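You operate a simulated robot arm through the tools that you are given. There is no shell and no other tool. Be economical: measure what you need, move in short steps, check, and stop when the job is done.

You run a simulated robot arm. Do the job below in one go: nothing can be reset, and whatever is moved stays where it is left.

TASK
Test the checker box with the blue test piece.
Fine: clip of its colour to OUT first, to IN last; piece in the loop, press check, back on the yellow tray.
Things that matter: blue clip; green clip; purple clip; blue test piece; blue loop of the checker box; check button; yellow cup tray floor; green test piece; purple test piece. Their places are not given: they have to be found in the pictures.

The check looks at the end state, three seconds after you hand in, the way a careful person would. Anything else that was tipped, shoved, dropped, spilled or broken makes it a failure.

THE ROBOT
A 6-joint arm with a two-finger parallel gripper, fixed in place. Base frame: the origin is at the foot of the arm, x ahead of it, y to its left, z up; the work surface is at about z = 4. Readings come in mm, rad, newtons and seconds.
With the tool pointing down near the work surface it reaches from about 140 to 580 mm from the base axis. Its first joint turns from -1.152 to 1.152 rad. Payload 2.1 kg.
Tool frame: the origin (TCP) lies between the finger pads and is the grasp point; the fingertips stand 30 mm ahead of it; z points along the fingers, y is the line along which they close. Largest opening 94 mm; finger width 28, thickness 10; the body of the gripper, 50 by 96 mm, starts 55 mm behind the TCP.
Orientation is that of the tool frame in the base frame, as a unit quaternion [x, y, z, w]. With the fingers straight down and closing along the base's y, the tool's x points along the base's -x, its y along +y and its z along -z.

THE INTERFACE
- The arm moves only by the tool apply_moves. Its argument "motion" is a list of rows, each an object (a shift or turn left out is 0, a gripper value left out holds the last) with "slide": the shift along the tool's x, y, z in mm, a list of three; "dr": the turn, a rotation vector about the tool's x, y, z in rad, a list of three. In form: [{"slide": [dx, dy, dz], "dr": [rx, ry, rz]}, ...]. A call has 1 to 10 rows; each row shifts and turns the commanded pose from where the row before left it, along the tool's axes as they then stand. "gripper" is the finger opening in mm, from 0 to 94, set as the call begins (left out, the last holds). Each row takes 0.2 s and may step no farther than 50 mm and 0.15 rad from the row before; otherwise, or with a gripper value out of range, the whole call is refused. Where a pose cannot be reached the arm comes as near as it can. A force on the tool above 90 N (or 10 N above the force at the start of the call, whichever is more), or a blocked arm, ends the call early, and 0.2 s more pass. Each finger travels about 72 mm/s and halts on what it meets, pressing with about 31 N; the grip force reading is that of the motor and also rises with nothing between the fingers. The clock runs only during rows and for 0.2 s after the last one: add rows that do not move to give the fingers time. It gives the time, the measured TCP pose, the force on the tool (base axes), the opening and the grip force at its end, in the units of the frame above (readings bear some noise).
- Cameras (640 x 400 px; columns grow to the right, rows downward): "scene" is fixed at [67.5, -391.7, 489.9]; the picture's right is [0.59, -0.81, 0.00], its down [-0.48, -0.35, -0.80] and it looks along [0.65, 0.47, -0.59] (base axes); focal length 342 px, centre (320, 200). "wrist" rides on the gripper at [-37, 0, -58] in the tool frame; the picture's right is [0.00, -1.00, 0.00], its down [0.97, 0.00, -0.24] and it looks along [0.24, 0.00, 0.97] (tool axes); focal length 218 px, centre (320, 200).
- grab_frame(camera): a new picture of that camera. It takes no simulated time.
- measure_at(camera, pixels): for up to 12 pixels [column, row] of the newest picture of that camera ("zoom" is the newest enlarged one), the place [x, y, z] in the base frame of the surface seen there, good to about 3 mm, but the place of the scene camera against the robot may be out by one fixed shift of up to 12 mm in any direction. It takes no simulated time.
- zoom(camera, box): a new picture of the part [left, top, right, bottom] of that camera's present view, enlarged. It takes no simulated time.
- job_done(): hands the job in; it is judged then, once.

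Go step by step. Measure first, check grasps and placings, and put right what went wrong. The budget is 80 turns and 38 pictures, counting those below and the enlarged ones. Unless the task says otherwise, let go and move clear before handing in, and close with one line.

The tools are called after ">>>" by a JSON object that holds its "op" and its "data". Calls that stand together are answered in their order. apply_moves: Moves the arm, as the interface text tells. Its arguments: {"type":"object","properties":{"motion":{"type":"array","items":{"type":"object","properties":{"slide":{"type":"array","items":{"type":"number"}},"dr":{"type":"array","items":{"type":"number"}}}}},"gripper":{"type":"number"}},"required":["motion"]} The other tools are called the same way: grab_frame (camera) takes a picture; measure_at (camera, pixels) gives the place of the surface under pixels of a picture; zoom (camera, box) takes an enlarged picture of a part of a camera's view; job_done () hands the job in.

At the start:

```text
time: 0.0
tcp_pos: [357.8, -88.2, 279.1]
tcp_rot: [0.001, 1.0, -0.001, 0.001]
wrist_force: [0.1, -0.5, 1.0]
finger_gap: 94.2
finger_force: 0.0
```

scene: 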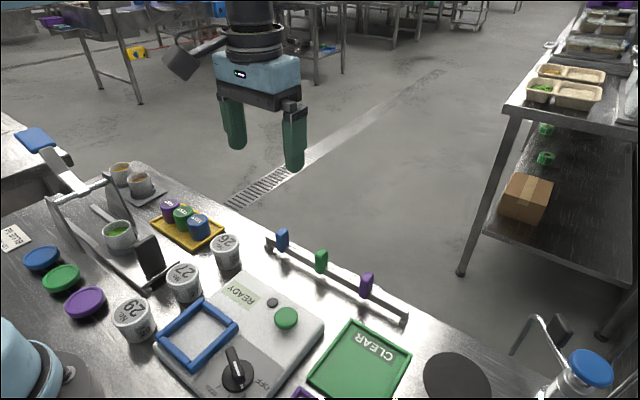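
wrist: 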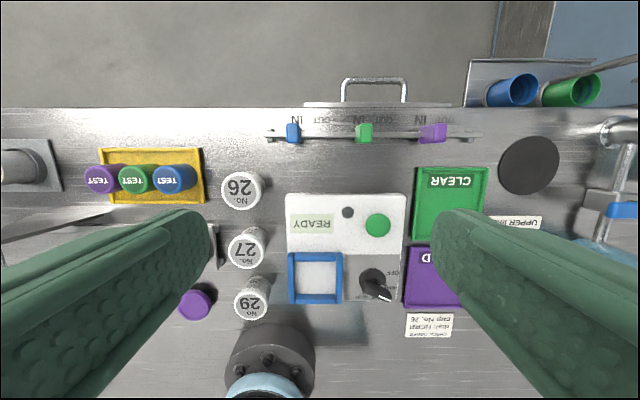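

The wrist view shows the tray with three test pieces (~150,175), the clip rail (~365,133), and the checker box with a blue loop (315,278) and a green button (378,225). I'll zoom in on these parts and measure them.

>>> {"op": "zoom", "data": {"camera": "wrist", "box": [250, 90, 500, 246]}}

>>> {"op": "zoom", "data": {"camera": "scene", "box": [220, 210, 440, 348]}}

>>> {"op": "measure_at", "data": {"camera": "wrist", "pixels": [[174, 177], [134, 178], [98, 179], [316, 278], [291, 278], [341, 278], [378, 225], [292, 132], [363, 132], [432, 132], [150, 200], [347, 212]]}}

```text
2.56 times, centred on (375, 168) of wrist
```

zoom: 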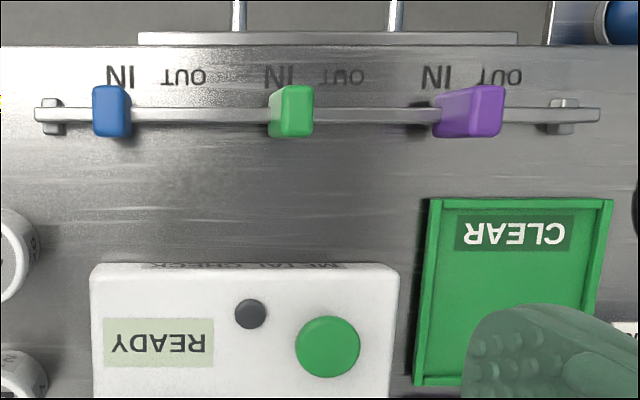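

```text
2.90 times, centred on (330, 279) of scene
```

zoom: 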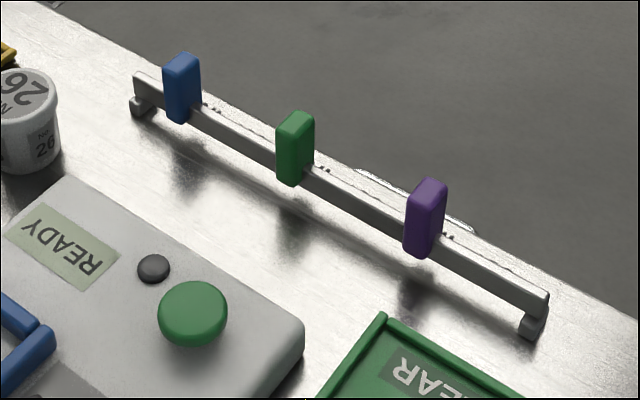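

```text
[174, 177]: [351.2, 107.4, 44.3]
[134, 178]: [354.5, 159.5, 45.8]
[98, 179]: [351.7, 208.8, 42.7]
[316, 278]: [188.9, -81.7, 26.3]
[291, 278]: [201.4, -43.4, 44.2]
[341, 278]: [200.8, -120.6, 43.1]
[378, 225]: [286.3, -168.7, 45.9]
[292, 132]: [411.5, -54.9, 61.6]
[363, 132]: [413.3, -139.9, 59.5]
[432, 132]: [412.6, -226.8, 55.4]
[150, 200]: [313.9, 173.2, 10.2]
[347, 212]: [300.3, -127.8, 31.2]
```

Blue clip is at about (412,-55), still at IN, and the other clips look like they're at IN too. I'll move in over the blue clip for a closer look.

>>> {"op": "apply_moves", "data": {"motion": [{"slide": [-20, 10, 0]}, {"slide": [-15, 10, 35]}, {"slide": [-10, 0, 35]}, {"slide": [0, 0, 30]}, {}]}}

>>> {"op": "grab_frame", "data": {"camera": "wrist"}}

```text
time: 1.2
tcp_pos: [402.8, -69.3, 178.9]
tcp_rot: [-0.001, 1.0, 0.0, 0.001]
wrist_force: [0.5, 1.8, -0.1]
finger_gap: 94.1
finger_force: 0.1
```

```text
33 pictures are left
```

wrist: 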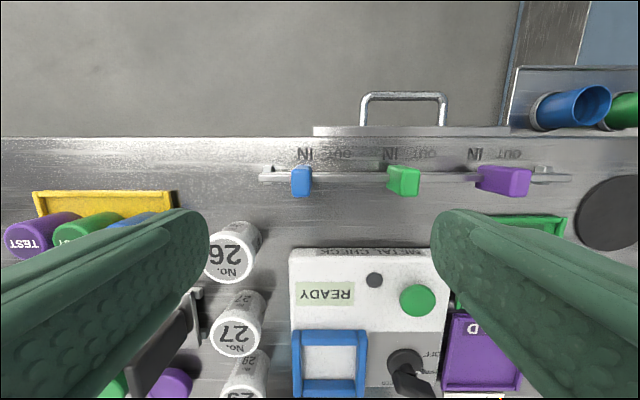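

The clips, labels and rail show clearly here (blue clip at 302,180; labels on row 154). I'll measure them.

>>> {"op": "measure_at", "data": {"camera": "wrist", "pixels": [[294, 182], [302, 174], [308, 182], [302, 192], [402, 182], [500, 182], [305, 154], [340, 154], [350, 176], [266, 176], [391, 154], [424, 154]]}}

>>> {"op": "zoom", "data": {"camera": "wrist", "box": [250, 130, 410, 230]}}

```text
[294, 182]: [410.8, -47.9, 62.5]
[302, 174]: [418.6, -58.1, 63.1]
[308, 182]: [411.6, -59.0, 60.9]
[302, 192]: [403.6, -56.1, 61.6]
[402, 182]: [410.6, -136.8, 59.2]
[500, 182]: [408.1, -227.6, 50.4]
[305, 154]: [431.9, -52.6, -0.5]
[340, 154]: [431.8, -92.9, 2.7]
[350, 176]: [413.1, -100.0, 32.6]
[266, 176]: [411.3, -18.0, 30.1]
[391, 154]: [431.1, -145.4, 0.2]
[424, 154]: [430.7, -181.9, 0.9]
```

```text
4.00 times, centred on (330, 180) of wrist
```

zoom: 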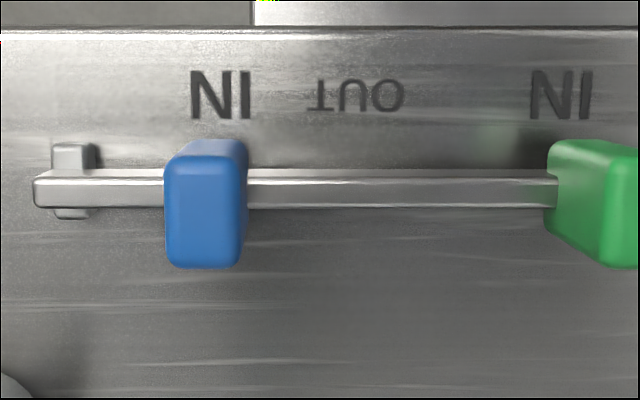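

Blue clip: centre about (411,-54), top at z≈62. The rail top is at about z 32, and OUT is at y≈-93. I'll descend with an opening of 50, keeping the fingertips above the rail.

>>> {"op": "apply_moves", "data": {"gripper": 50, "motion": [{"slide": [-7.5, 15, 10]}, {"slide": [0, 0, 30]}, {"slide": [0, 0, 30]}, {"slide": [0, 0, 25]}, {"slide": [0, 0, 14]}, {}]}}

>>> {"op": "grab_frame", "data": {"camera": "scene"}}

```text
time: 2.6
tcp_pos: [411.3, -53.2, 70.0]
tcp_rot: [0.0, 1.0, 0.0, 0.001]
wrist_force: [1.0, 0.0, -0.6]
finger_gap: 49.8
finger_force: 0.1
```

```text
31 pictures are left
```

scene: 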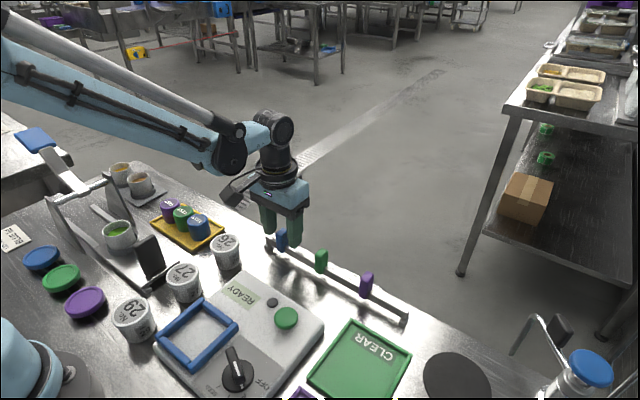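

The fingers straddle the blue clip (281,240). I'll close on it.

>>> {"op": "apply_moves", "data": {"gripper": 5, "motion": [{}, {}, {}]}}

```text
time: 3.4
tcp_pos: [411.7, -52.3, 70.9]
tcp_rot: [0.0, 1.0, 0.001, 0.001]
wrist_force: [1.1, -4.8, -4.0]
finger_gap: 15.8
finger_force: 45.3
```

The clip is gripped (gap 15.8). I'll slide it toward OUT in small steps.

>>> {"op": "apply_moves", "data": {"motion": [{"slide": [0, -5, 0]}, {"slide": [0, -8, 0]}, {"slide": [0, -8, 0]}, {"slide": [0, -8, 0]}, {"slide": [0, -6, 0]}, {"slide": [0, -4, 0]}, {}]}}

>>> {"op": "zoom", "data": {"camera": "wrist", "box": [200, 50, 440, 200]}}

```text
time: 5.0
tcp_pos: [410.8, -89.5, 70.7]
tcp_rot: [-0.002, 1.0, 0.003, 0.003]
wrist_force: [18.3, 19.7, 30.9]
finger_gap: 15.9
finger_force: 44.9
```

```text
2.67 times, centred on (320, 125) of wrist
```

zoom: 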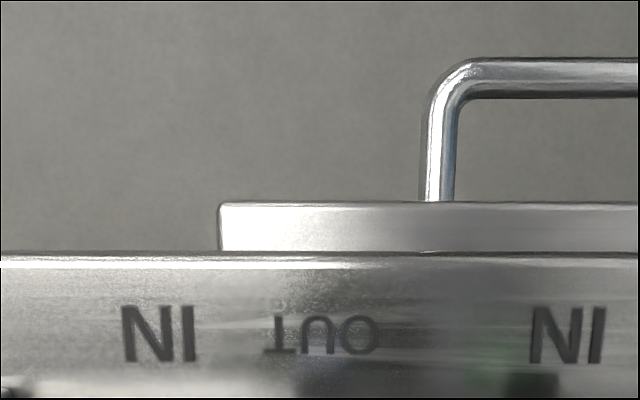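

The clip followed to y≈-89.5, and the force has risen, which suggests either friction or an end stop. I'll nudge it slightly further to see.

>>> {"op": "apply_moves", "data": {"motion": [{"slide": [0, -3, 0]}, {}, {}]}}

```text
time: 5.8
tcp_pos: [411.3, -88.6, 70.1]
tcp_rot: [-0.003, 1.0, 0.007, 0.003]
wrist_force: [21.3, 35.7, 20.4]
finger_gap: 15.9
finger_force: 44.7
```

Pushing further raises the force but doesn't move it, so this is the end stop. I'll ease off the pressure, release and go straight up.

>>> {"op": "apply_moves", "data": {"motion": [{"slide": [0, 5, 0]}, {}]}}

>>> {"op": "apply_moves", "data": {"gripper": 40, "motion": [{}, {}, {"slide": [0, 0, -20]}, {"slide": [0, 0, -40]}, {"slide": [0, 0, -40]}, {"slide": [0, 0, -10]}, {}]}}

>>> {"op": "grab_frame", "data": {"camera": "wrist"}}

```text
time: 6.4
tcp_pos: [412.0, -87.6, 70.7]
tcp_rot: [0.0, 1.0, 0.001, 0.003]
wrist_force: [20.4, 7.7, 4.5]
finger_gap: 15.9
finger_force: 45.0
```

```text
time: 8.0
tcp_pos: [410.7, -89.6, 181.0]
tcp_rot: [0.0, 1.0, 0.0, 0.001]
wrist_force: [0.1, 0.5, -0.2]
finger_gap: 39.7
finger_force: 0.1
```

```text
29 pictures are left
```

wrist: 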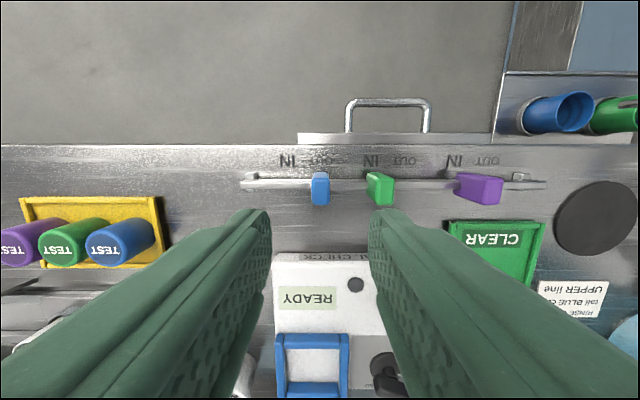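

The blue clip now sits under OUT. I'll measure it, read the note at (570,300), and move over the tray with a 90° turn to see the blue piece.

>>> {"op": "measure_at", "data": {"camera": "wrist", "pixels": [[320, 190], [384, 190], [130, 238], [315, 158], [312, 341], [293, 365], [334, 365]]}}

>>> {"op": "zoom", "data": {"camera": "wrist", "box": [510, 270, 640, 352]}}

>>> {"op": "apply_moves", "data": {"gripper": 60, "motion": [{"slide": [0, 35, -10], "dr": [0, 0, 0]}, {"slide": [10, 40, 0]}, {"slide": [20, 40, 0]}, {"slide": [20, 40, 0]}, {"slide": [10, 42, 0]}, {"dr": [0, 0, 0.1428]}, {"dr": [0, 0, 0.1428]}, {"dr": [0, 0, 0.1428]}, {"dr": [0, 0, 0.1428]}, {"dr": [0, 0, 0.1428]}]}}

>>> {"op": "apply_moves", "data": {"motion": [{"dr": [0, 0, 0.1428]}, {"dr": [0, 0, 0.1428]}, {"dr": [0, 0, 0.1428]}, {"dr": [0, 0, 0.1428]}, {"dr": [0, 0, 0.1428]}, {"dr": [0, 0, 0.1428]}, {}]}}

>>> {"op": "grab_frame", "data": {"camera": "wrist"}}

```text
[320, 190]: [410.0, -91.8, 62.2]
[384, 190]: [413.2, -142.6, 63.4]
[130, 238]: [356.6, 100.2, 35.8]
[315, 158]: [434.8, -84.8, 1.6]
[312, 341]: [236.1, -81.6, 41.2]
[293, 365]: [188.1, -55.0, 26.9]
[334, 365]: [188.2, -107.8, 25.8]
```

```text
4.88 times, centred on (575, 311) of wrist
```

zoom: 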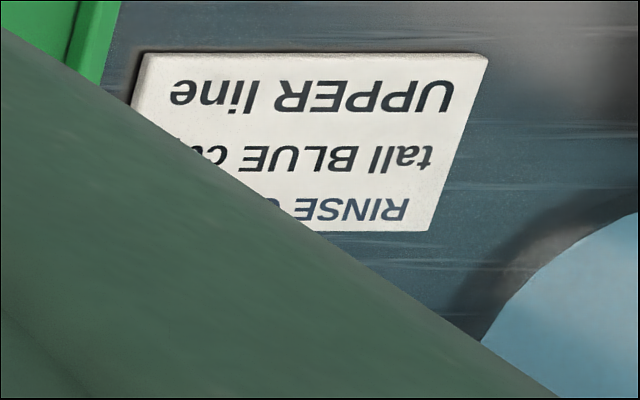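

```text
time: 10.2
tcp_pos: [349.9, 109.0, 188.7]
tcp_rot: [0.351, 0.936, 0.0, 0.0]
wrist_force: [0.3, 0.2, -0.1]
finger_gap: 59.8
finger_force: 0.1
```

```text
time: 11.8
tcp_pos: [351.3, 106.6, 190.1]
tcp_rot: [0.708, 0.706, 0.001, 0.001]
wrist_force: [-0.1, -0.1, 0.7]
finger_gap: 60.0
finger_force: 0.1
```

```text
27 pictures are left
```

wrist: 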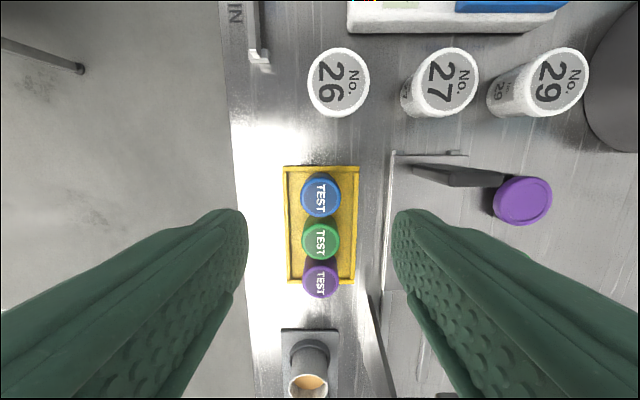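

The rinse note has nothing to do with this job. The tool is now above the blue piece (320,196), so I'll measure the piece, its neighbour and the tray.

>>> {"op": "measure_at", "data": {"camera": "wrist", "pixels": [[320, 196], [303, 194], [337, 194], [320, 181], [320, 236], [320, 170], [286, 200], [354, 200], [349, 180], [300, 172], [408, 225], [340, 85]]}}

>>> {"op": "zoom", "data": {"camera": "wrist", "box": [256, 150, 384, 230]}}

```text
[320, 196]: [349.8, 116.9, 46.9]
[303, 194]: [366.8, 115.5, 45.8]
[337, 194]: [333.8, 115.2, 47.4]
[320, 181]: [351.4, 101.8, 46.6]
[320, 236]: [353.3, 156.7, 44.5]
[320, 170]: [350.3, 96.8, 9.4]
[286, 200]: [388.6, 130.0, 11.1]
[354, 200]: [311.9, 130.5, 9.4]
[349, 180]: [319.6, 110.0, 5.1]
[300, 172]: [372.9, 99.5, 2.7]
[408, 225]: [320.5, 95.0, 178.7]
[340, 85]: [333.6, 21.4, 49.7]
```

```text
5.00 times, centred on (320, 190) of wrist
```

zoom: 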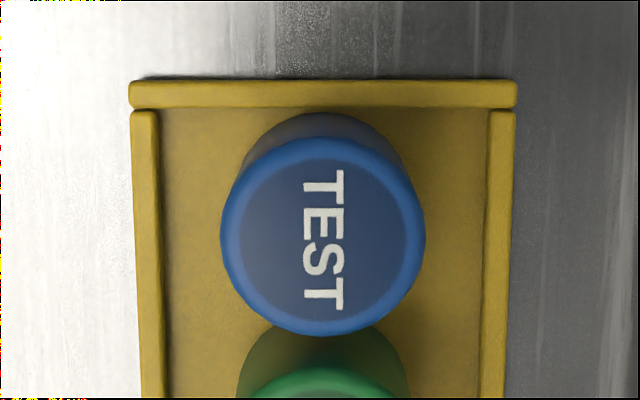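

Blue piece: centre about (350.5,117), diameter ~38, top at z≈46.5. The green piece almost touches it, so closing along x works. I'll take a shallow grip so the fingers stay above the loop rim (z≈43) later.

>>> {"op": "apply_moves", "data": {"motion": [{"slide": [10.5, -0.5, 0]}, {"slide": [0, 0, 40]}, {"slide": [0, 0, 40]}, {"slide": [0, 0, 30]}, {"slide": [0, 0, 20]}, {}]}}

>>> {"op": "zoom", "data": {"camera": "scene", "box": [120, 160, 280, 260]}}

```text
time: 13.2
tcp_pos: [350.1, 117.9, 58.4]
tcp_rot: [0.707, 0.707, 0.001, 0.001]
wrist_force: [0.0, -0.3, 0.5]
finger_gap: 60.3
finger_force: 0.1
```

```text
4.00 times, centred on (200, 210) of scene
```

zoom: 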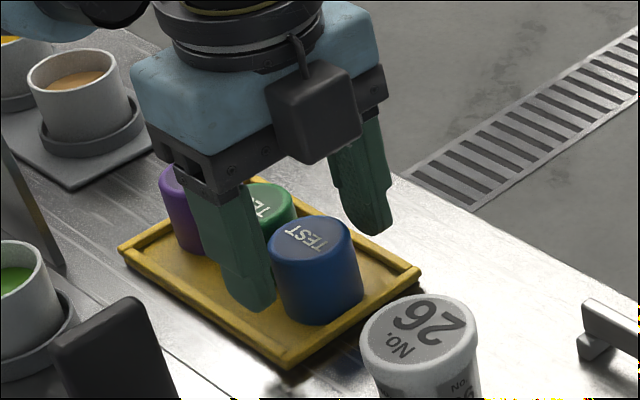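

The fingers are on either side of the blue piece. Closing on it now.

>>> {"op": "apply_moves", "data": {"gripper": 25, "motion": [{}, {}, {}]}}

>>> {"op": "apply_moves", "data": {"motion": [{"slide": [0, 0, -8]}, {"slide": [0, 0, -20]}, {}]}}

>>> {"op": "zoom", "data": {"camera": "scene", "box": [120, 160, 280, 260]}}

```text
time: 14.0
tcp_pos: [350.0, 117.7, 58.6]
tcp_rot: [0.707, 0.708, 0.001, 0.0]
wrist_force: [0.6, -0.8, -0.9]
finger_gap: 38.5
finger_force: 30.6
```

```text
time: 14.8
tcp_pos: [349.5, 118.3, 88.6]
tcp_rot: [0.707, 0.707, 0.001, 0.001]
wrist_force: [-0.2, -0.6, -1.2]
finger_gap: 38.6
finger_force: 30.8
```

```text
4.00 times, centred on (200, 210) of scene
```

zoom: 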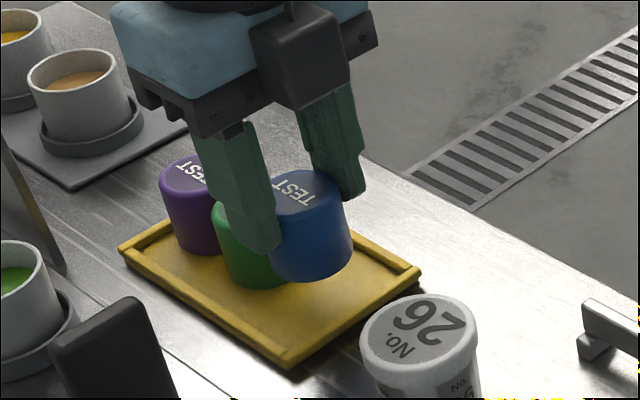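

The blue piece is lifted and upright. I'll raise it and carry it to just beside the loop, so the wrist camera can see the loop clear of the piece.

>>> {"op": "apply_moves", "data": {"motion": [{"slide": [0, 0, -40]}, {"slide": [0, 0, -42]}, {"slide": [-20, 0, 0]}, {"slide": [-30, -25, 0]}, {"slide": [-30, -30, 0]}, {"slide": [-30, -30, 0]}, {"slide": [-30, -30, 0]}, {"slide": [-18, -20, 0]}, {"slide": [0, -9, 0]}, {}]}}

>>> {"op": "grab_frame", "data": {"camera": "wrist"}}

```text
time: 17.0
tcp_pos: [206.7, -37.6, 168.6]
tcp_rot: [0.707, 0.707, 0.001, 0.001]
wrist_force: [0.0, 0.1, -0.5]
finger_gap: 38.6
finger_force: 30.9
```

```text
23 pictures are left
```

wrist: 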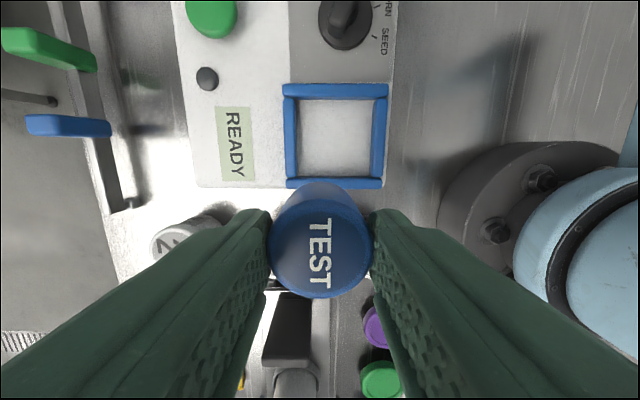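

The loop is fully visible (inner area around cols 298-372, rows 98-178). I'll measure its walls and floor.

>>> {"op": "measure_at", "data": {"camera": "wrist", "pixels": [[335, 138], [291, 138], [380, 138], [335, 91], [335, 183], [302, 138], [368, 138], [335, 102], [335, 174], [212, 20], [207, 78], [245, 60]]}}

```text
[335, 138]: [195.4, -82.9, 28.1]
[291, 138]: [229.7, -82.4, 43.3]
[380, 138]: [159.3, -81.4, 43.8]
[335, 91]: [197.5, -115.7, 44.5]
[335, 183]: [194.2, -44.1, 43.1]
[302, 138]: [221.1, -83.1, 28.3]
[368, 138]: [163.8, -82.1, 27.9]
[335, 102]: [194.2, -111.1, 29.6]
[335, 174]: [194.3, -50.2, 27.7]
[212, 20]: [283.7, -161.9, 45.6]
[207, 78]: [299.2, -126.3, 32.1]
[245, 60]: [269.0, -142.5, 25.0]
```

Loop centre is about (194.5,-80), with the floor at z≈28 and the rim at z≈44. I'll move above it and come down to just short of contact.

>>> {"op": "apply_moves", "data": {"motion": [{"slide": [-22, -6, 0]}, {"slide": [-20.5, -6, 0]}, {"slide": [0, 0, 30]}, {"slide": [0, 0, 30]}, {"slide": [0, 0, 14]}, {"slide": [0, 0, 8]}, {}]}}

>>> {"op": "zoom", "data": {"camera": "scene", "box": [120, 260, 312, 380]}}

>>> {"op": "grab_frame", "data": {"camera": "wrist"}}

```text
time: 18.6
tcp_pos: [193.2, -81.9, 89.2]
tcp_rot: [0.707, 0.707, 0.001, 0.002]
wrist_force: [-0.1, -0.2, 0.0]
finger_gap: 38.7
finger_force: 31.2
```

```text
3.33 times, centred on (216, 320) of scene
```

zoom: 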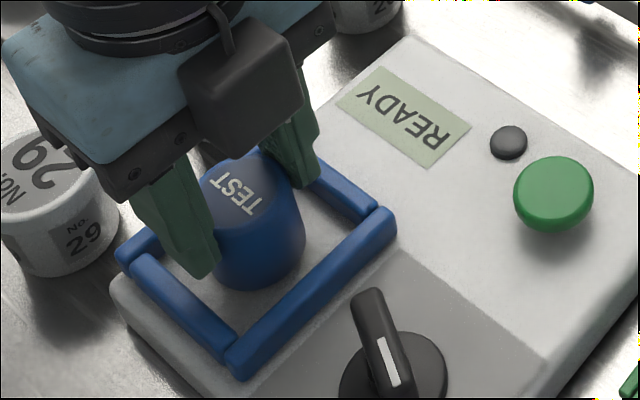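

```text
21 pictures are left
```

wrist: 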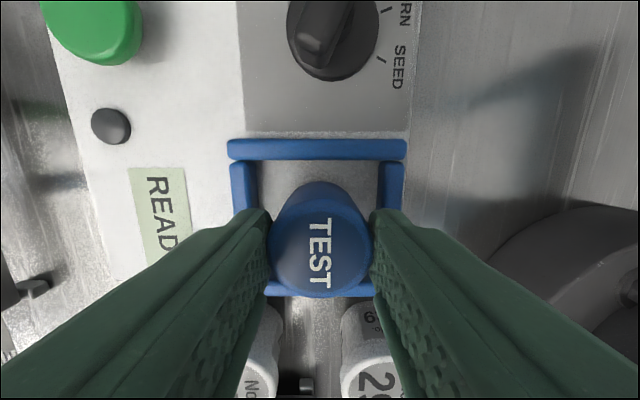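

The piece is inside the loop outline and still above the floor. I'll lower it gently until it makes contact.

>>> {"op": "apply_moves", "data": {"motion": [{"slide": [0, 0, 4]}, {"slide": [0, 0, 3]}, {}]}}

>>> {"op": "apply_moves", "data": {"motion": [{"slide": [0, 0, 2]}, {}]}}

```text
time: 19.4
tcp_pos: [194.6, -81.9, 81.1]
tcp_rot: [0.707, 0.707, 0.0, 0.0]
wrist_force: [-2.0, 1.6, 17.0]
finger_gap: 38.3
finger_force: 32.0
```

```text
time: 20.0
tcp_pos: [194.5, -82.7, 80.2]
tcp_rot: [0.707, 0.707, 0.001, 0.001]
wrist_force: [-4.4, 1.1, 13.6]
finger_gap: 38.6
finger_force: 31.4
```

Contact felt at about z 81 (17 N). I'll release and go up.

>>> {"op": "apply_moves", "data": {"gripper": 60, "motion": [{}, {}, {"slide": [0, 0, -20]}, {"slide": [0, 0, -40]}, {"slide": [0, 0, -30]}, {}]}}

>>> {"op": "grab_frame", "data": {"camera": "wrist"}}

```text
time: 21.4
tcp_pos: [192.3, -82.1, 169.8]
tcp_rot: [0.707, 0.707, 0.0, 0.001]
wrist_force: [0.2, 0.8, 0.5]
finger_gap: 60.0
finger_force: 0.1
```

```text
20 pictures are left
```

wrist: 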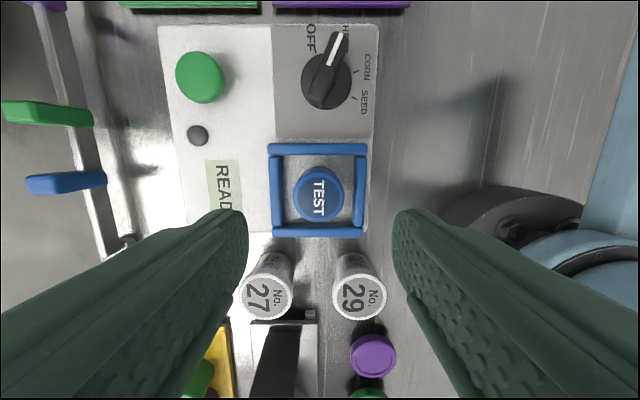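

The blue piece stands upright in the loop (318,194). Next I'll measure the green button (199,77) and the piece.

>>> {"op": "measure_at", "data": {"camera": "wrist", "pixels": [[199, 75], [180, 75], [218, 75], [199, 56], [199, 94], [318, 194], [302, 192], [334, 192], [318, 175], [318, 212], [197, 135]]}}

>>> {"op": "zoom", "data": {"camera": "wrist", "box": [170, 20, 380, 150]}}

```text
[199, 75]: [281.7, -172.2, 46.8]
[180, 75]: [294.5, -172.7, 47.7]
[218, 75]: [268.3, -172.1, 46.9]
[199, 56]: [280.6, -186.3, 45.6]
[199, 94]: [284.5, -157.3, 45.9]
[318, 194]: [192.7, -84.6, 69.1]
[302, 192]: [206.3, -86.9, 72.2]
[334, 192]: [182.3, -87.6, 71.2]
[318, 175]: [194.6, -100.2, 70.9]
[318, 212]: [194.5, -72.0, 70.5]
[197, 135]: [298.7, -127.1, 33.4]
```

```text
3.05 times, centred on (275, 85) of wrist
```

zoom: 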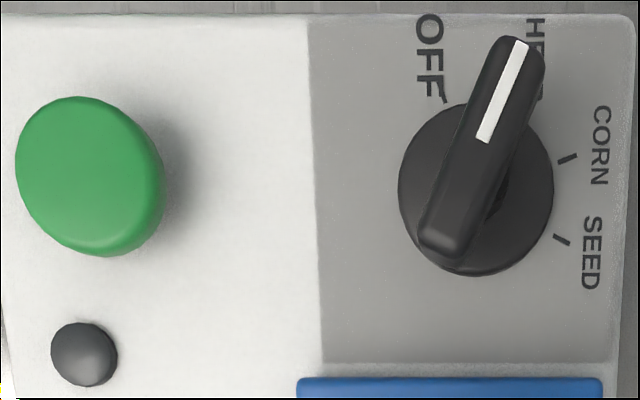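

Button centre is about (282,-171), top at z≈46. With the gripper closed, I'll go above it and down to just over its cap.

>>> {"op": "apply_moves", "data": {"gripper": 0, "motion": [{"slide": [-30, 30, 0]}, {"slide": [-30, 30, 0]}, {"slide": [-29, 29, 0]}, {"slide": [0, 0, 30]}, {"slide": [0, 0, 30]}, {"slide": [0, 0, 20]}, {}]}}

>>> {"op": "zoom", "data": {"camera": "scene", "box": [150, 240, 374, 380]}}

```text
time: 23.0
tcp_pos: [281.9, -170.8, 89.1]
tcp_rot: [0.707, 0.707, 0.001, 0.0]
wrist_force: [-0.5, 0.1, 0.0]
finger_gap: 0.1
finger_force: 30.9
```

```text
2.86 times, centred on (262, 310) of scene
```

zoom: 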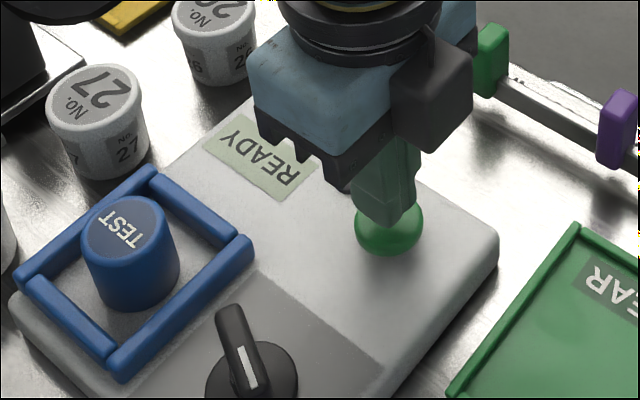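

The fingertips are over the button. I'll press down in small steps.

>>> {"op": "apply_moves", "data": {"motion": [{"slide": [0, 0, 8]}, {"slide": [0, 0, 4]}, {"slide": [0, 0, 2]}, {"slide": [0, 0, 2]}, {}]}}

>>> {"op": "zoom", "data": {"camera": "scene", "box": [150, 240, 374, 380]}}

```text
time: 24.2
tcp_pos: [283.1, -170.2, 73.5]
tcp_rot: [0.707, 0.707, 0.001, 0.001]
wrist_force: [0.2, 1.0, 2.1]
finger_gap: 0.1
finger_force: 31.1
```

```text
2.86 times, centred on (262, 310) of scene
```

zoom: 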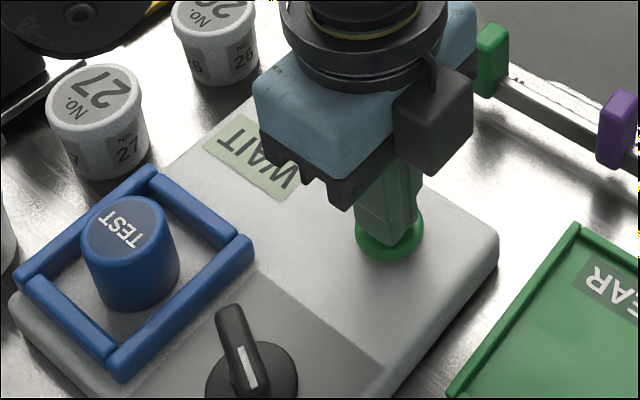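

The display changed to WAIT, so the press registered. I'll lift off, give it some time and read the display again.

>>> {"op": "apply_moves", "data": {"motion": [{"slide": [0, 0, -10]}, {"slide": [0, 0, -40]}, {"slide": [0, 0, -45]}, {}, {}, {}, {}, {}, {}, {}]}}

>>> {"op": "grab_frame", "data": {"camera": "wrist"}}

```text
time: 26.4
tcp_pos: [281.1, -170.7, 168.1]
tcp_rot: [0.707, 0.707, 0.001, 0.001]
wrist_force: [-0.8, -0.6, -0.6]
finger_gap: 0.2
finger_force: 31.0
```

```text
16 pictures are left
```

wrist: 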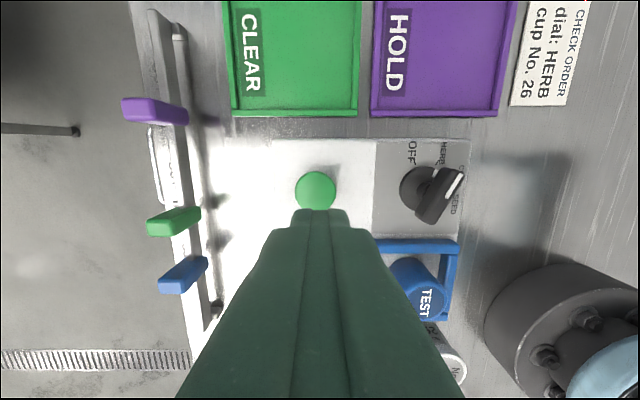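

The hand hides the display here, so I'll move back toward the loop with the gripper open and look at it on the way.

>>> {"op": "zoom", "data": {"camera": "scene", "box": [150, 220, 374, 380]}}

>>> {"op": "apply_moves", "data": {"gripper": 60, "motion": [{"slide": [29, -28, 0]}, {"slide": [30, -30, 0]}, {"slide": [27, -29, 0]}, {}]}}

>>> {"op": "grab_frame", "data": {"camera": "wrist"}}

```text
2.50 times, centred on (262, 300) of scene
```

zoom: 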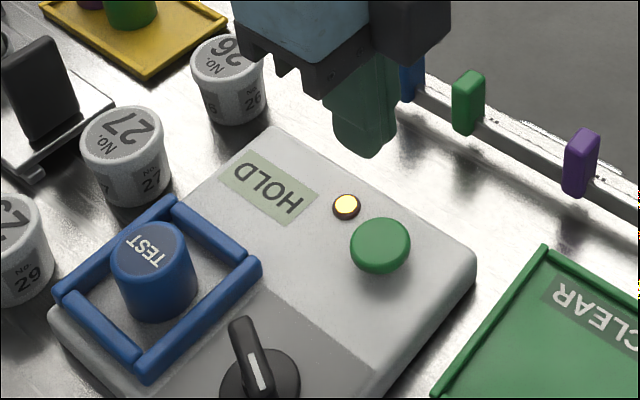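

```text
time: 27.4
tcp_pos: [194.0, -84.4, 167.5]
tcp_rot: [0.707, 0.707, 0.0, 0.001]
wrist_force: [0.4, 0.0, -0.4]
finger_gap: 60.2
finger_force: 0.0
```

```text
14 pictures are left
```

wrist: 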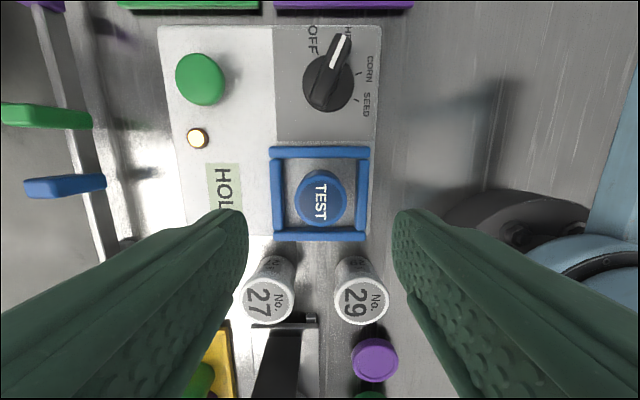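

The check finished: the display reads HOLD with the lamp lit, so the test piece was detected. I'll pick the piece up again at the height I released it.

>>> {"op": "apply_moves", "data": {"motion": [{"slide": [1, 0, 30]}, {"slide": [0, 0, 30]}, {"slide": [0, 0, 17]}, {"slide": [0, 0, 9]}, {}]}}

>>> {"op": "apply_moves", "data": {"gripper": 25, "motion": [{}, {}, {}]}}

>>> {"op": "apply_moves", "data": {"motion": [{"slide": [0, 0, -8]}, {"slide": [0, 0, -30]}, {"slide": [0, 0, -50]}, {}]}}

>>> {"op": "grab_frame", "data": {"camera": "wrist"}}

```text
time: 28.6
tcp_pos: [196.0, -85.8, 80.0]
tcp_rot: [0.707, 0.708, 0.001, 0.001]
wrist_force: [0.8, -0.2, 0.0]
finger_gap: 59.9
finger_force: 0.1
```

```text
time: 29.4
tcp_pos: [196.1, -84.9, 81.7]
tcp_rot: [0.707, 0.707, 0.001, 0.001]
wrist_force: [0.1, 0.4, 0.7]
finger_gap: 38.3
finger_force: 31.1
```

```text
time: 30.4
tcp_pos: [195.6, -84.8, 169.3]
tcp_rot: [0.707, 0.707, 0.0, 0.001]
wrist_force: [-0.1, 0.9, -0.9]
finger_gap: 38.6
finger_force: 31.3
```

```text
13 pictures are left
```

wrist: 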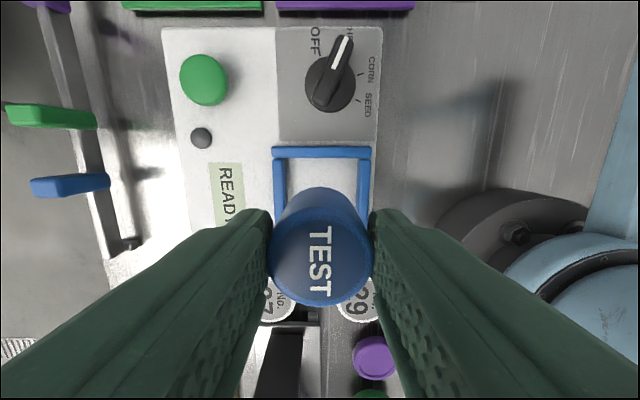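

The piece is held again, about 3 mm off along y compared with the first grip. I'll carry it back to above its old spot, TCP at about (350,115), and check before lowering.

>>> {"op": "apply_moves", "data": {"motion": [{"slide": [18, 20, 0]}, {"slide": [30, 30, 0]}, {"slide": [30, 30, 0]}, {"slide": [30, 30, 0]}, {"slide": [30, 30, 0]}, {"slide": [30, 14.5, 0]}, {"slide": [32, 0, 0]}, {"slide": [0, 0, 35]}, {"slide": [0, 0, 30]}, {}]}}

>>> {"op": "grab_frame", "data": {"camera": "wrist"}}

>>> {"op": "zoom", "data": {"camera": "scene", "box": [120, 160, 280, 260]}}

```text
time: 32.6
tcp_pos: [351.1, 113.5, 103.1]
tcp_rot: [0.707, 0.707, 0.001, 0.001]
wrist_force: [0.5, 0.8, -1.4]
finger_gap: 38.6
finger_force: 30.2
```

```text
12 pictures are left
```

wrist: 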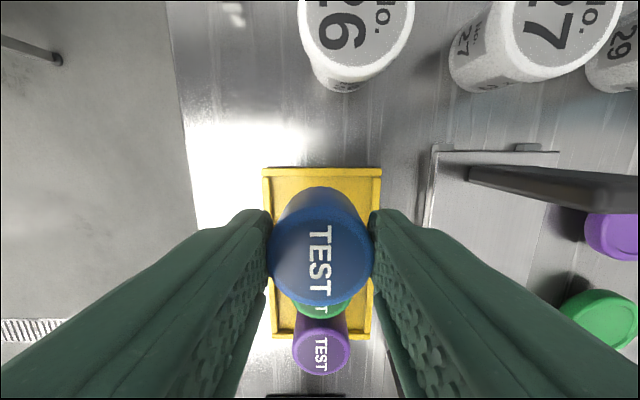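

```text
4.00 times, centred on (200, 210) of scene
```

zoom: 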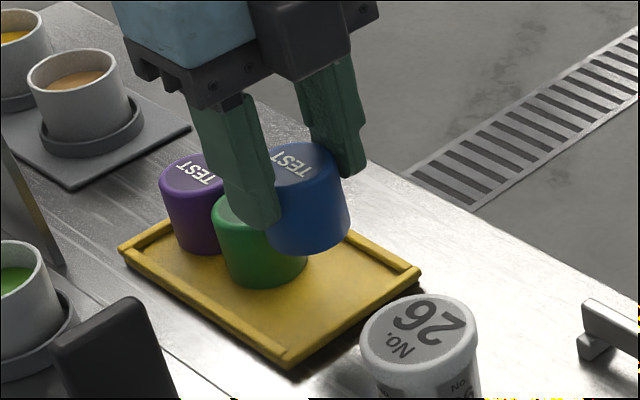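

It's hanging just above its old spot. I'll measure the near rim's inner edge, the tray floor and the piece top so I can set the y position accurately.

>>> {"op": "measure_at", "data": {"camera": "wrist", "pixels": [[300, 171], [300, 176], [300, 182], [340, 177], [340, 182], [318, 228], [318, 262], [318, 300], [275, 195], [370, 195], [330, 312]]}}

```text
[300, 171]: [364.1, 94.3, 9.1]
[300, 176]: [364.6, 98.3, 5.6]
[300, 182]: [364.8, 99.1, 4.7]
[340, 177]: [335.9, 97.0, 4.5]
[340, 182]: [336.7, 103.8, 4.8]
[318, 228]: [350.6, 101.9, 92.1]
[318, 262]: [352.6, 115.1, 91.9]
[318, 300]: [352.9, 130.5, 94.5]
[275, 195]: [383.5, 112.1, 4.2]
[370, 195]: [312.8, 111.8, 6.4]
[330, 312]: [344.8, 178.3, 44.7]
```

The rim's inner edge is at y≈96 and the piece centre is at y≈116, so a 1 mm shift in +y centres it. I'll lower to just above the floor (contact expected at z≈58), then ease down.

>>> {"op": "apply_moves", "data": {"motion": [{"slide": [1, 0, 0]}, {"slide": [0, 0, 20]}, {"slide": [0, 0, 15]}, {"slide": [0, 0, 6]}, {}]}}

>>> {"op": "apply_moves", "data": {"motion": [{"slide": [0, 0, 2]}, {"slide": [0, 0, 1.5]}, {}]}}

>>> {"op": "zoom", "data": {"camera": "scene", "box": [120, 160, 280, 260]}}

```text
time: 33.8
tcp_pos: [351.6, 116.7, 63.0]
tcp_rot: [0.707, 0.707, 0.0, 0.0]
wrist_force: [-0.1, 0.1, -1.2]
finger_gap: 38.5
finger_force: 30.9
```

```text
time: 34.6
tcp_pos: [351.1, 116.9, 60.5]
tcp_rot: [0.707, 0.707, 0.0, 0.001]
wrist_force: [-0.6, 0.4, -0.9]
finger_gap: 38.9
finger_force: 30.6
```

```text
4.00 times, centred on (200, 210) of scene
```

zoom: 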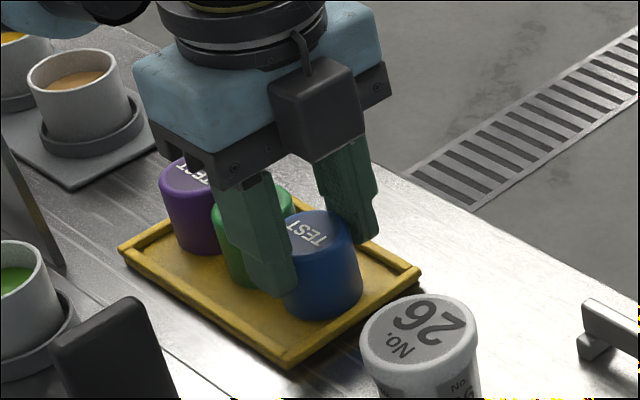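

The piece is just above the floor with no contact yet. I'll ease down a little more.

>>> {"op": "apply_moves", "data": {"motion": [{"slide": [0, 0, 1.5]}, {"slide": [0, 0, 1]}, {}]}}

```text
time: 35.4
tcp_pos: [351.5, 116.8, 58.2]
tcp_rot: [0.707, 0.707, 0.0, 0.001]
wrist_force: [0.5, -0.3, -0.2]
finger_gap: 38.7
finger_force: 31.0
```

>>> {"op": "apply_moves", "data": {"motion": [{"slide": [0, 0, 1]}, {"slide": [0, 0, 1]}, {}]}}

```text
time: 36.2
tcp_pos: [350.0, 118.2, 56.3]
tcp_rot: [0.707, 0.707, 0.001, 0.0]
wrist_force: [4.2, -4.0, 15.0]
finger_gap: 38.7
finger_force: 31.2
```

Contact felt (15 N). I'll release, rise, and check the tray.

>>> {"op": "apply_moves", "data": {"gripper": 60, "motion": [{}, {}, {"slide": [0, 0, -20]}, {"slide": [0, 0, -50]}, {"slide": [0, 0, -50]}, {}]}}

>>> {"op": "zoom", "data": {"camera": "scene", "box": [120, 160, 280, 260]}}

```text
time: 37.6
tcp_pos: [348.4, 116.7, 177.6]
tcp_rot: [0.707, 0.707, 0.0, 0.001]
wrist_force: [0.6, 0.2, 0.3]
finger_gap: 60.2
finger_force: 0.0
```

```text
4.00 times, centred on (200, 210) of scene
```

zoom: 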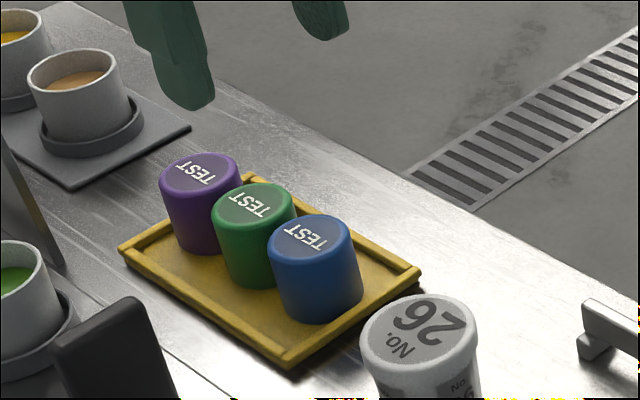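

All three pieces stand on the tray, and blue is back in place. I'll turn back and move over the blue clip.

>>> {"op": "apply_moves", "data": {"gripper": 50, "motion": [{"dr": [0, 0, -0.1428]}, {"dr": [0, 0, -0.1428]}, {"dr": [0, 0, -0.1428]}, {"dr": [0, 0, -0.1428]}, {"dr": [0, 0, -0.1428]}, {"dr": [0, 0, -0.1428]}, {"dr": [0, 0, -0.1428]}, {"dr": [0, 0, -0.1428]}, {"dr": [0, 0, -0.1428]}, {"dr": [0, 0, -0.1428]}]}}

>>> {"op": "apply_moves", "data": {"motion": [{"dr": [0, 0, -0.1428]}, {"slide": [-10, -40, 0]}, {"slide": [-15, -42, 0]}, {"slide": [-15, -42, 0]}, {"slide": [-15, -42, 0]}, {"slide": [-6, -40, 0]}, {}]}}

>>> {"op": "grab_frame", "data": {"camera": "wrist"}}

```text
time: 39.8
tcp_pos: [349.7, 117.0, 175.0]
tcp_rot: [0.07, 0.998, 0.001, 0.001]
wrist_force: [-0.4, 0.3, -0.2]
finger_gap: 50.1
finger_force: 0.2
```

```text
time: 41.4
tcp_pos: [411.0, -89.2, 177.2]
tcp_rot: [0.0, 1.0, 0.0, 0.0]
wrist_force: [0.0, 0.4, -0.4]
finger_gap: 50.3
finger_force: 0.1
```

```text
8 pictures are left
```

wrist: 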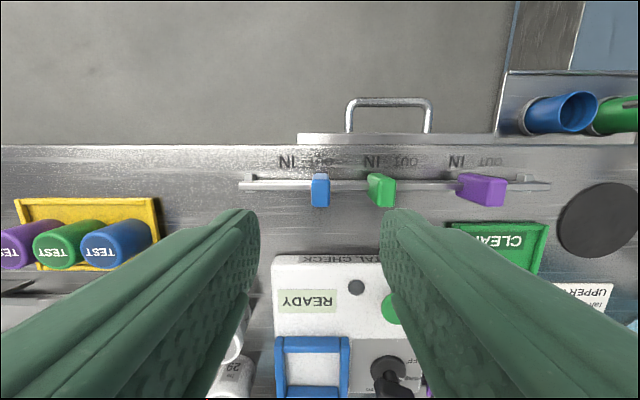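

The clip sits centred below the tool at col 320. I'll descend with an opening of 38 so as to stay clear of the green clip, then grip.

>>> {"op": "apply_moves", "data": {"gripper": 38, "motion": [{"slide": [0, 0, 40]}, {"slide": [0, 0, 30]}, {"slide": [0, 0, 25]}, {"slide": [0, 0, 12]}, {}]}}

>>> {"op": "apply_moves", "data": {"gripper": 5, "motion": [{}, {}, {}]}}

>>> {"op": "apply_moves", "data": {"motion": [{"slide": [0, 5, 0]}, {"slide": [0, 8, 0]}, {"slide": [0, 8, 0]}, {"slide": [0, 8, 0]}, {"slide": [0, 6, 0]}, {"slide": [0, 2, 0]}, {}]}}

```text
time: 42.6
tcp_pos: [411.4, -89.0, 70.7]
tcp_rot: [-0.001, 1.0, 0.0, 0.001]
wrist_force: [0.4, -0.6, 0.1]
finger_gap: 38.2
finger_force: 0.1
```

```text
time: 43.4
tcp_pos: [411.4, -88.5, 70.6]
tcp_rot: [0.001, 1.0, 0.0, 0.001]
wrist_force: [1.2, 0.3, -7.0]
finger_gap: 15.9
finger_force: 45.1
```

```text
time: 45.0
tcp_pos: [411.7, -53.8, 69.7]
tcp_rot: [0.001, 1.0, -0.001, 0.0]
wrist_force: [-5.4, -10.1, 34.1]
finger_gap: 15.9
finger_force: 44.6
```

The clip is nearly back at IN (-53.8). I'll nudge it to the end stop.

>>> {"op": "apply_moves", "data": {"motion": [{"slide": [0, 2, 0]}, {"slide": [0, 1.5, 0]}, {}]}}

```text
time: 45.8
tcp_pos: [411.2, -52.8, 68.7]
tcp_rot: [0.002, 1.0, -0.005, 0.001]
wrist_force: [7.1, -38.8, 28.4]
finger_gap: 16.0
finger_force: 45.0
```

It's at the stop (-39 N), in its starting position. I'll relax, release, rise and check.

>>> {"op": "apply_moves", "data": {"motion": [{"slide": [0, -3, 0]}, {}]}}

>>> {"op": "apply_moves", "data": {"gripper": 38, "motion": [{}, {}, {"slide": [0, 0, -20]}, {"slide": [0, 0, -45]}, {"slide": [0, 0, -50]}, {"slide": [0, 0, -30]}, {}]}}

>>> {"op": "grab_frame", "data": {"camera": "wrist"}}

>>> {"op": "grab_frame", "data": {"camera": "scene"}}

```text
time: 46.4
tcp_pos: [411.7, -53.6, 69.1]
tcp_rot: [0.0, 1.0, -0.003, 0.001]
wrist_force: [3.6, -23.5, 35.4]
finger_gap: 15.8
finger_force: 45.1
```

```text
time: 48.0
tcp_pos: [411.7, -50.9, 214.2]
tcp_rot: [0.001, 1.0, -0.001, 0.001]
wrist_force: [0.3, 0.1, 0.4]
finger_gap: 38.2
finger_force: 0.1
```

```text
7 pictures are left
```

wrist: 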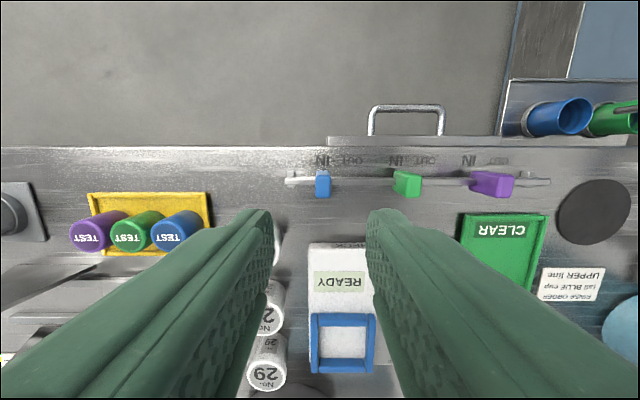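

```text
6 pictures are left
```

scene: 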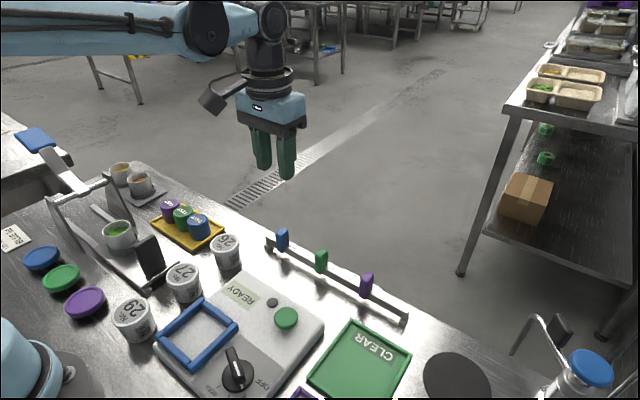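

The blue clip is back at IN, the piece is on the yellow tray, the box shows READY, and everything else is where it was at the start. Handing in.

>>> {"op": "job_done", "data": {}}

```text
The job is handed in.
```

The checker box test with the blue piece is done and handed in: the box detected the piece (HOLD, lamp lit), the piece is back on the yellow tray, and the blue clip is back at IN.
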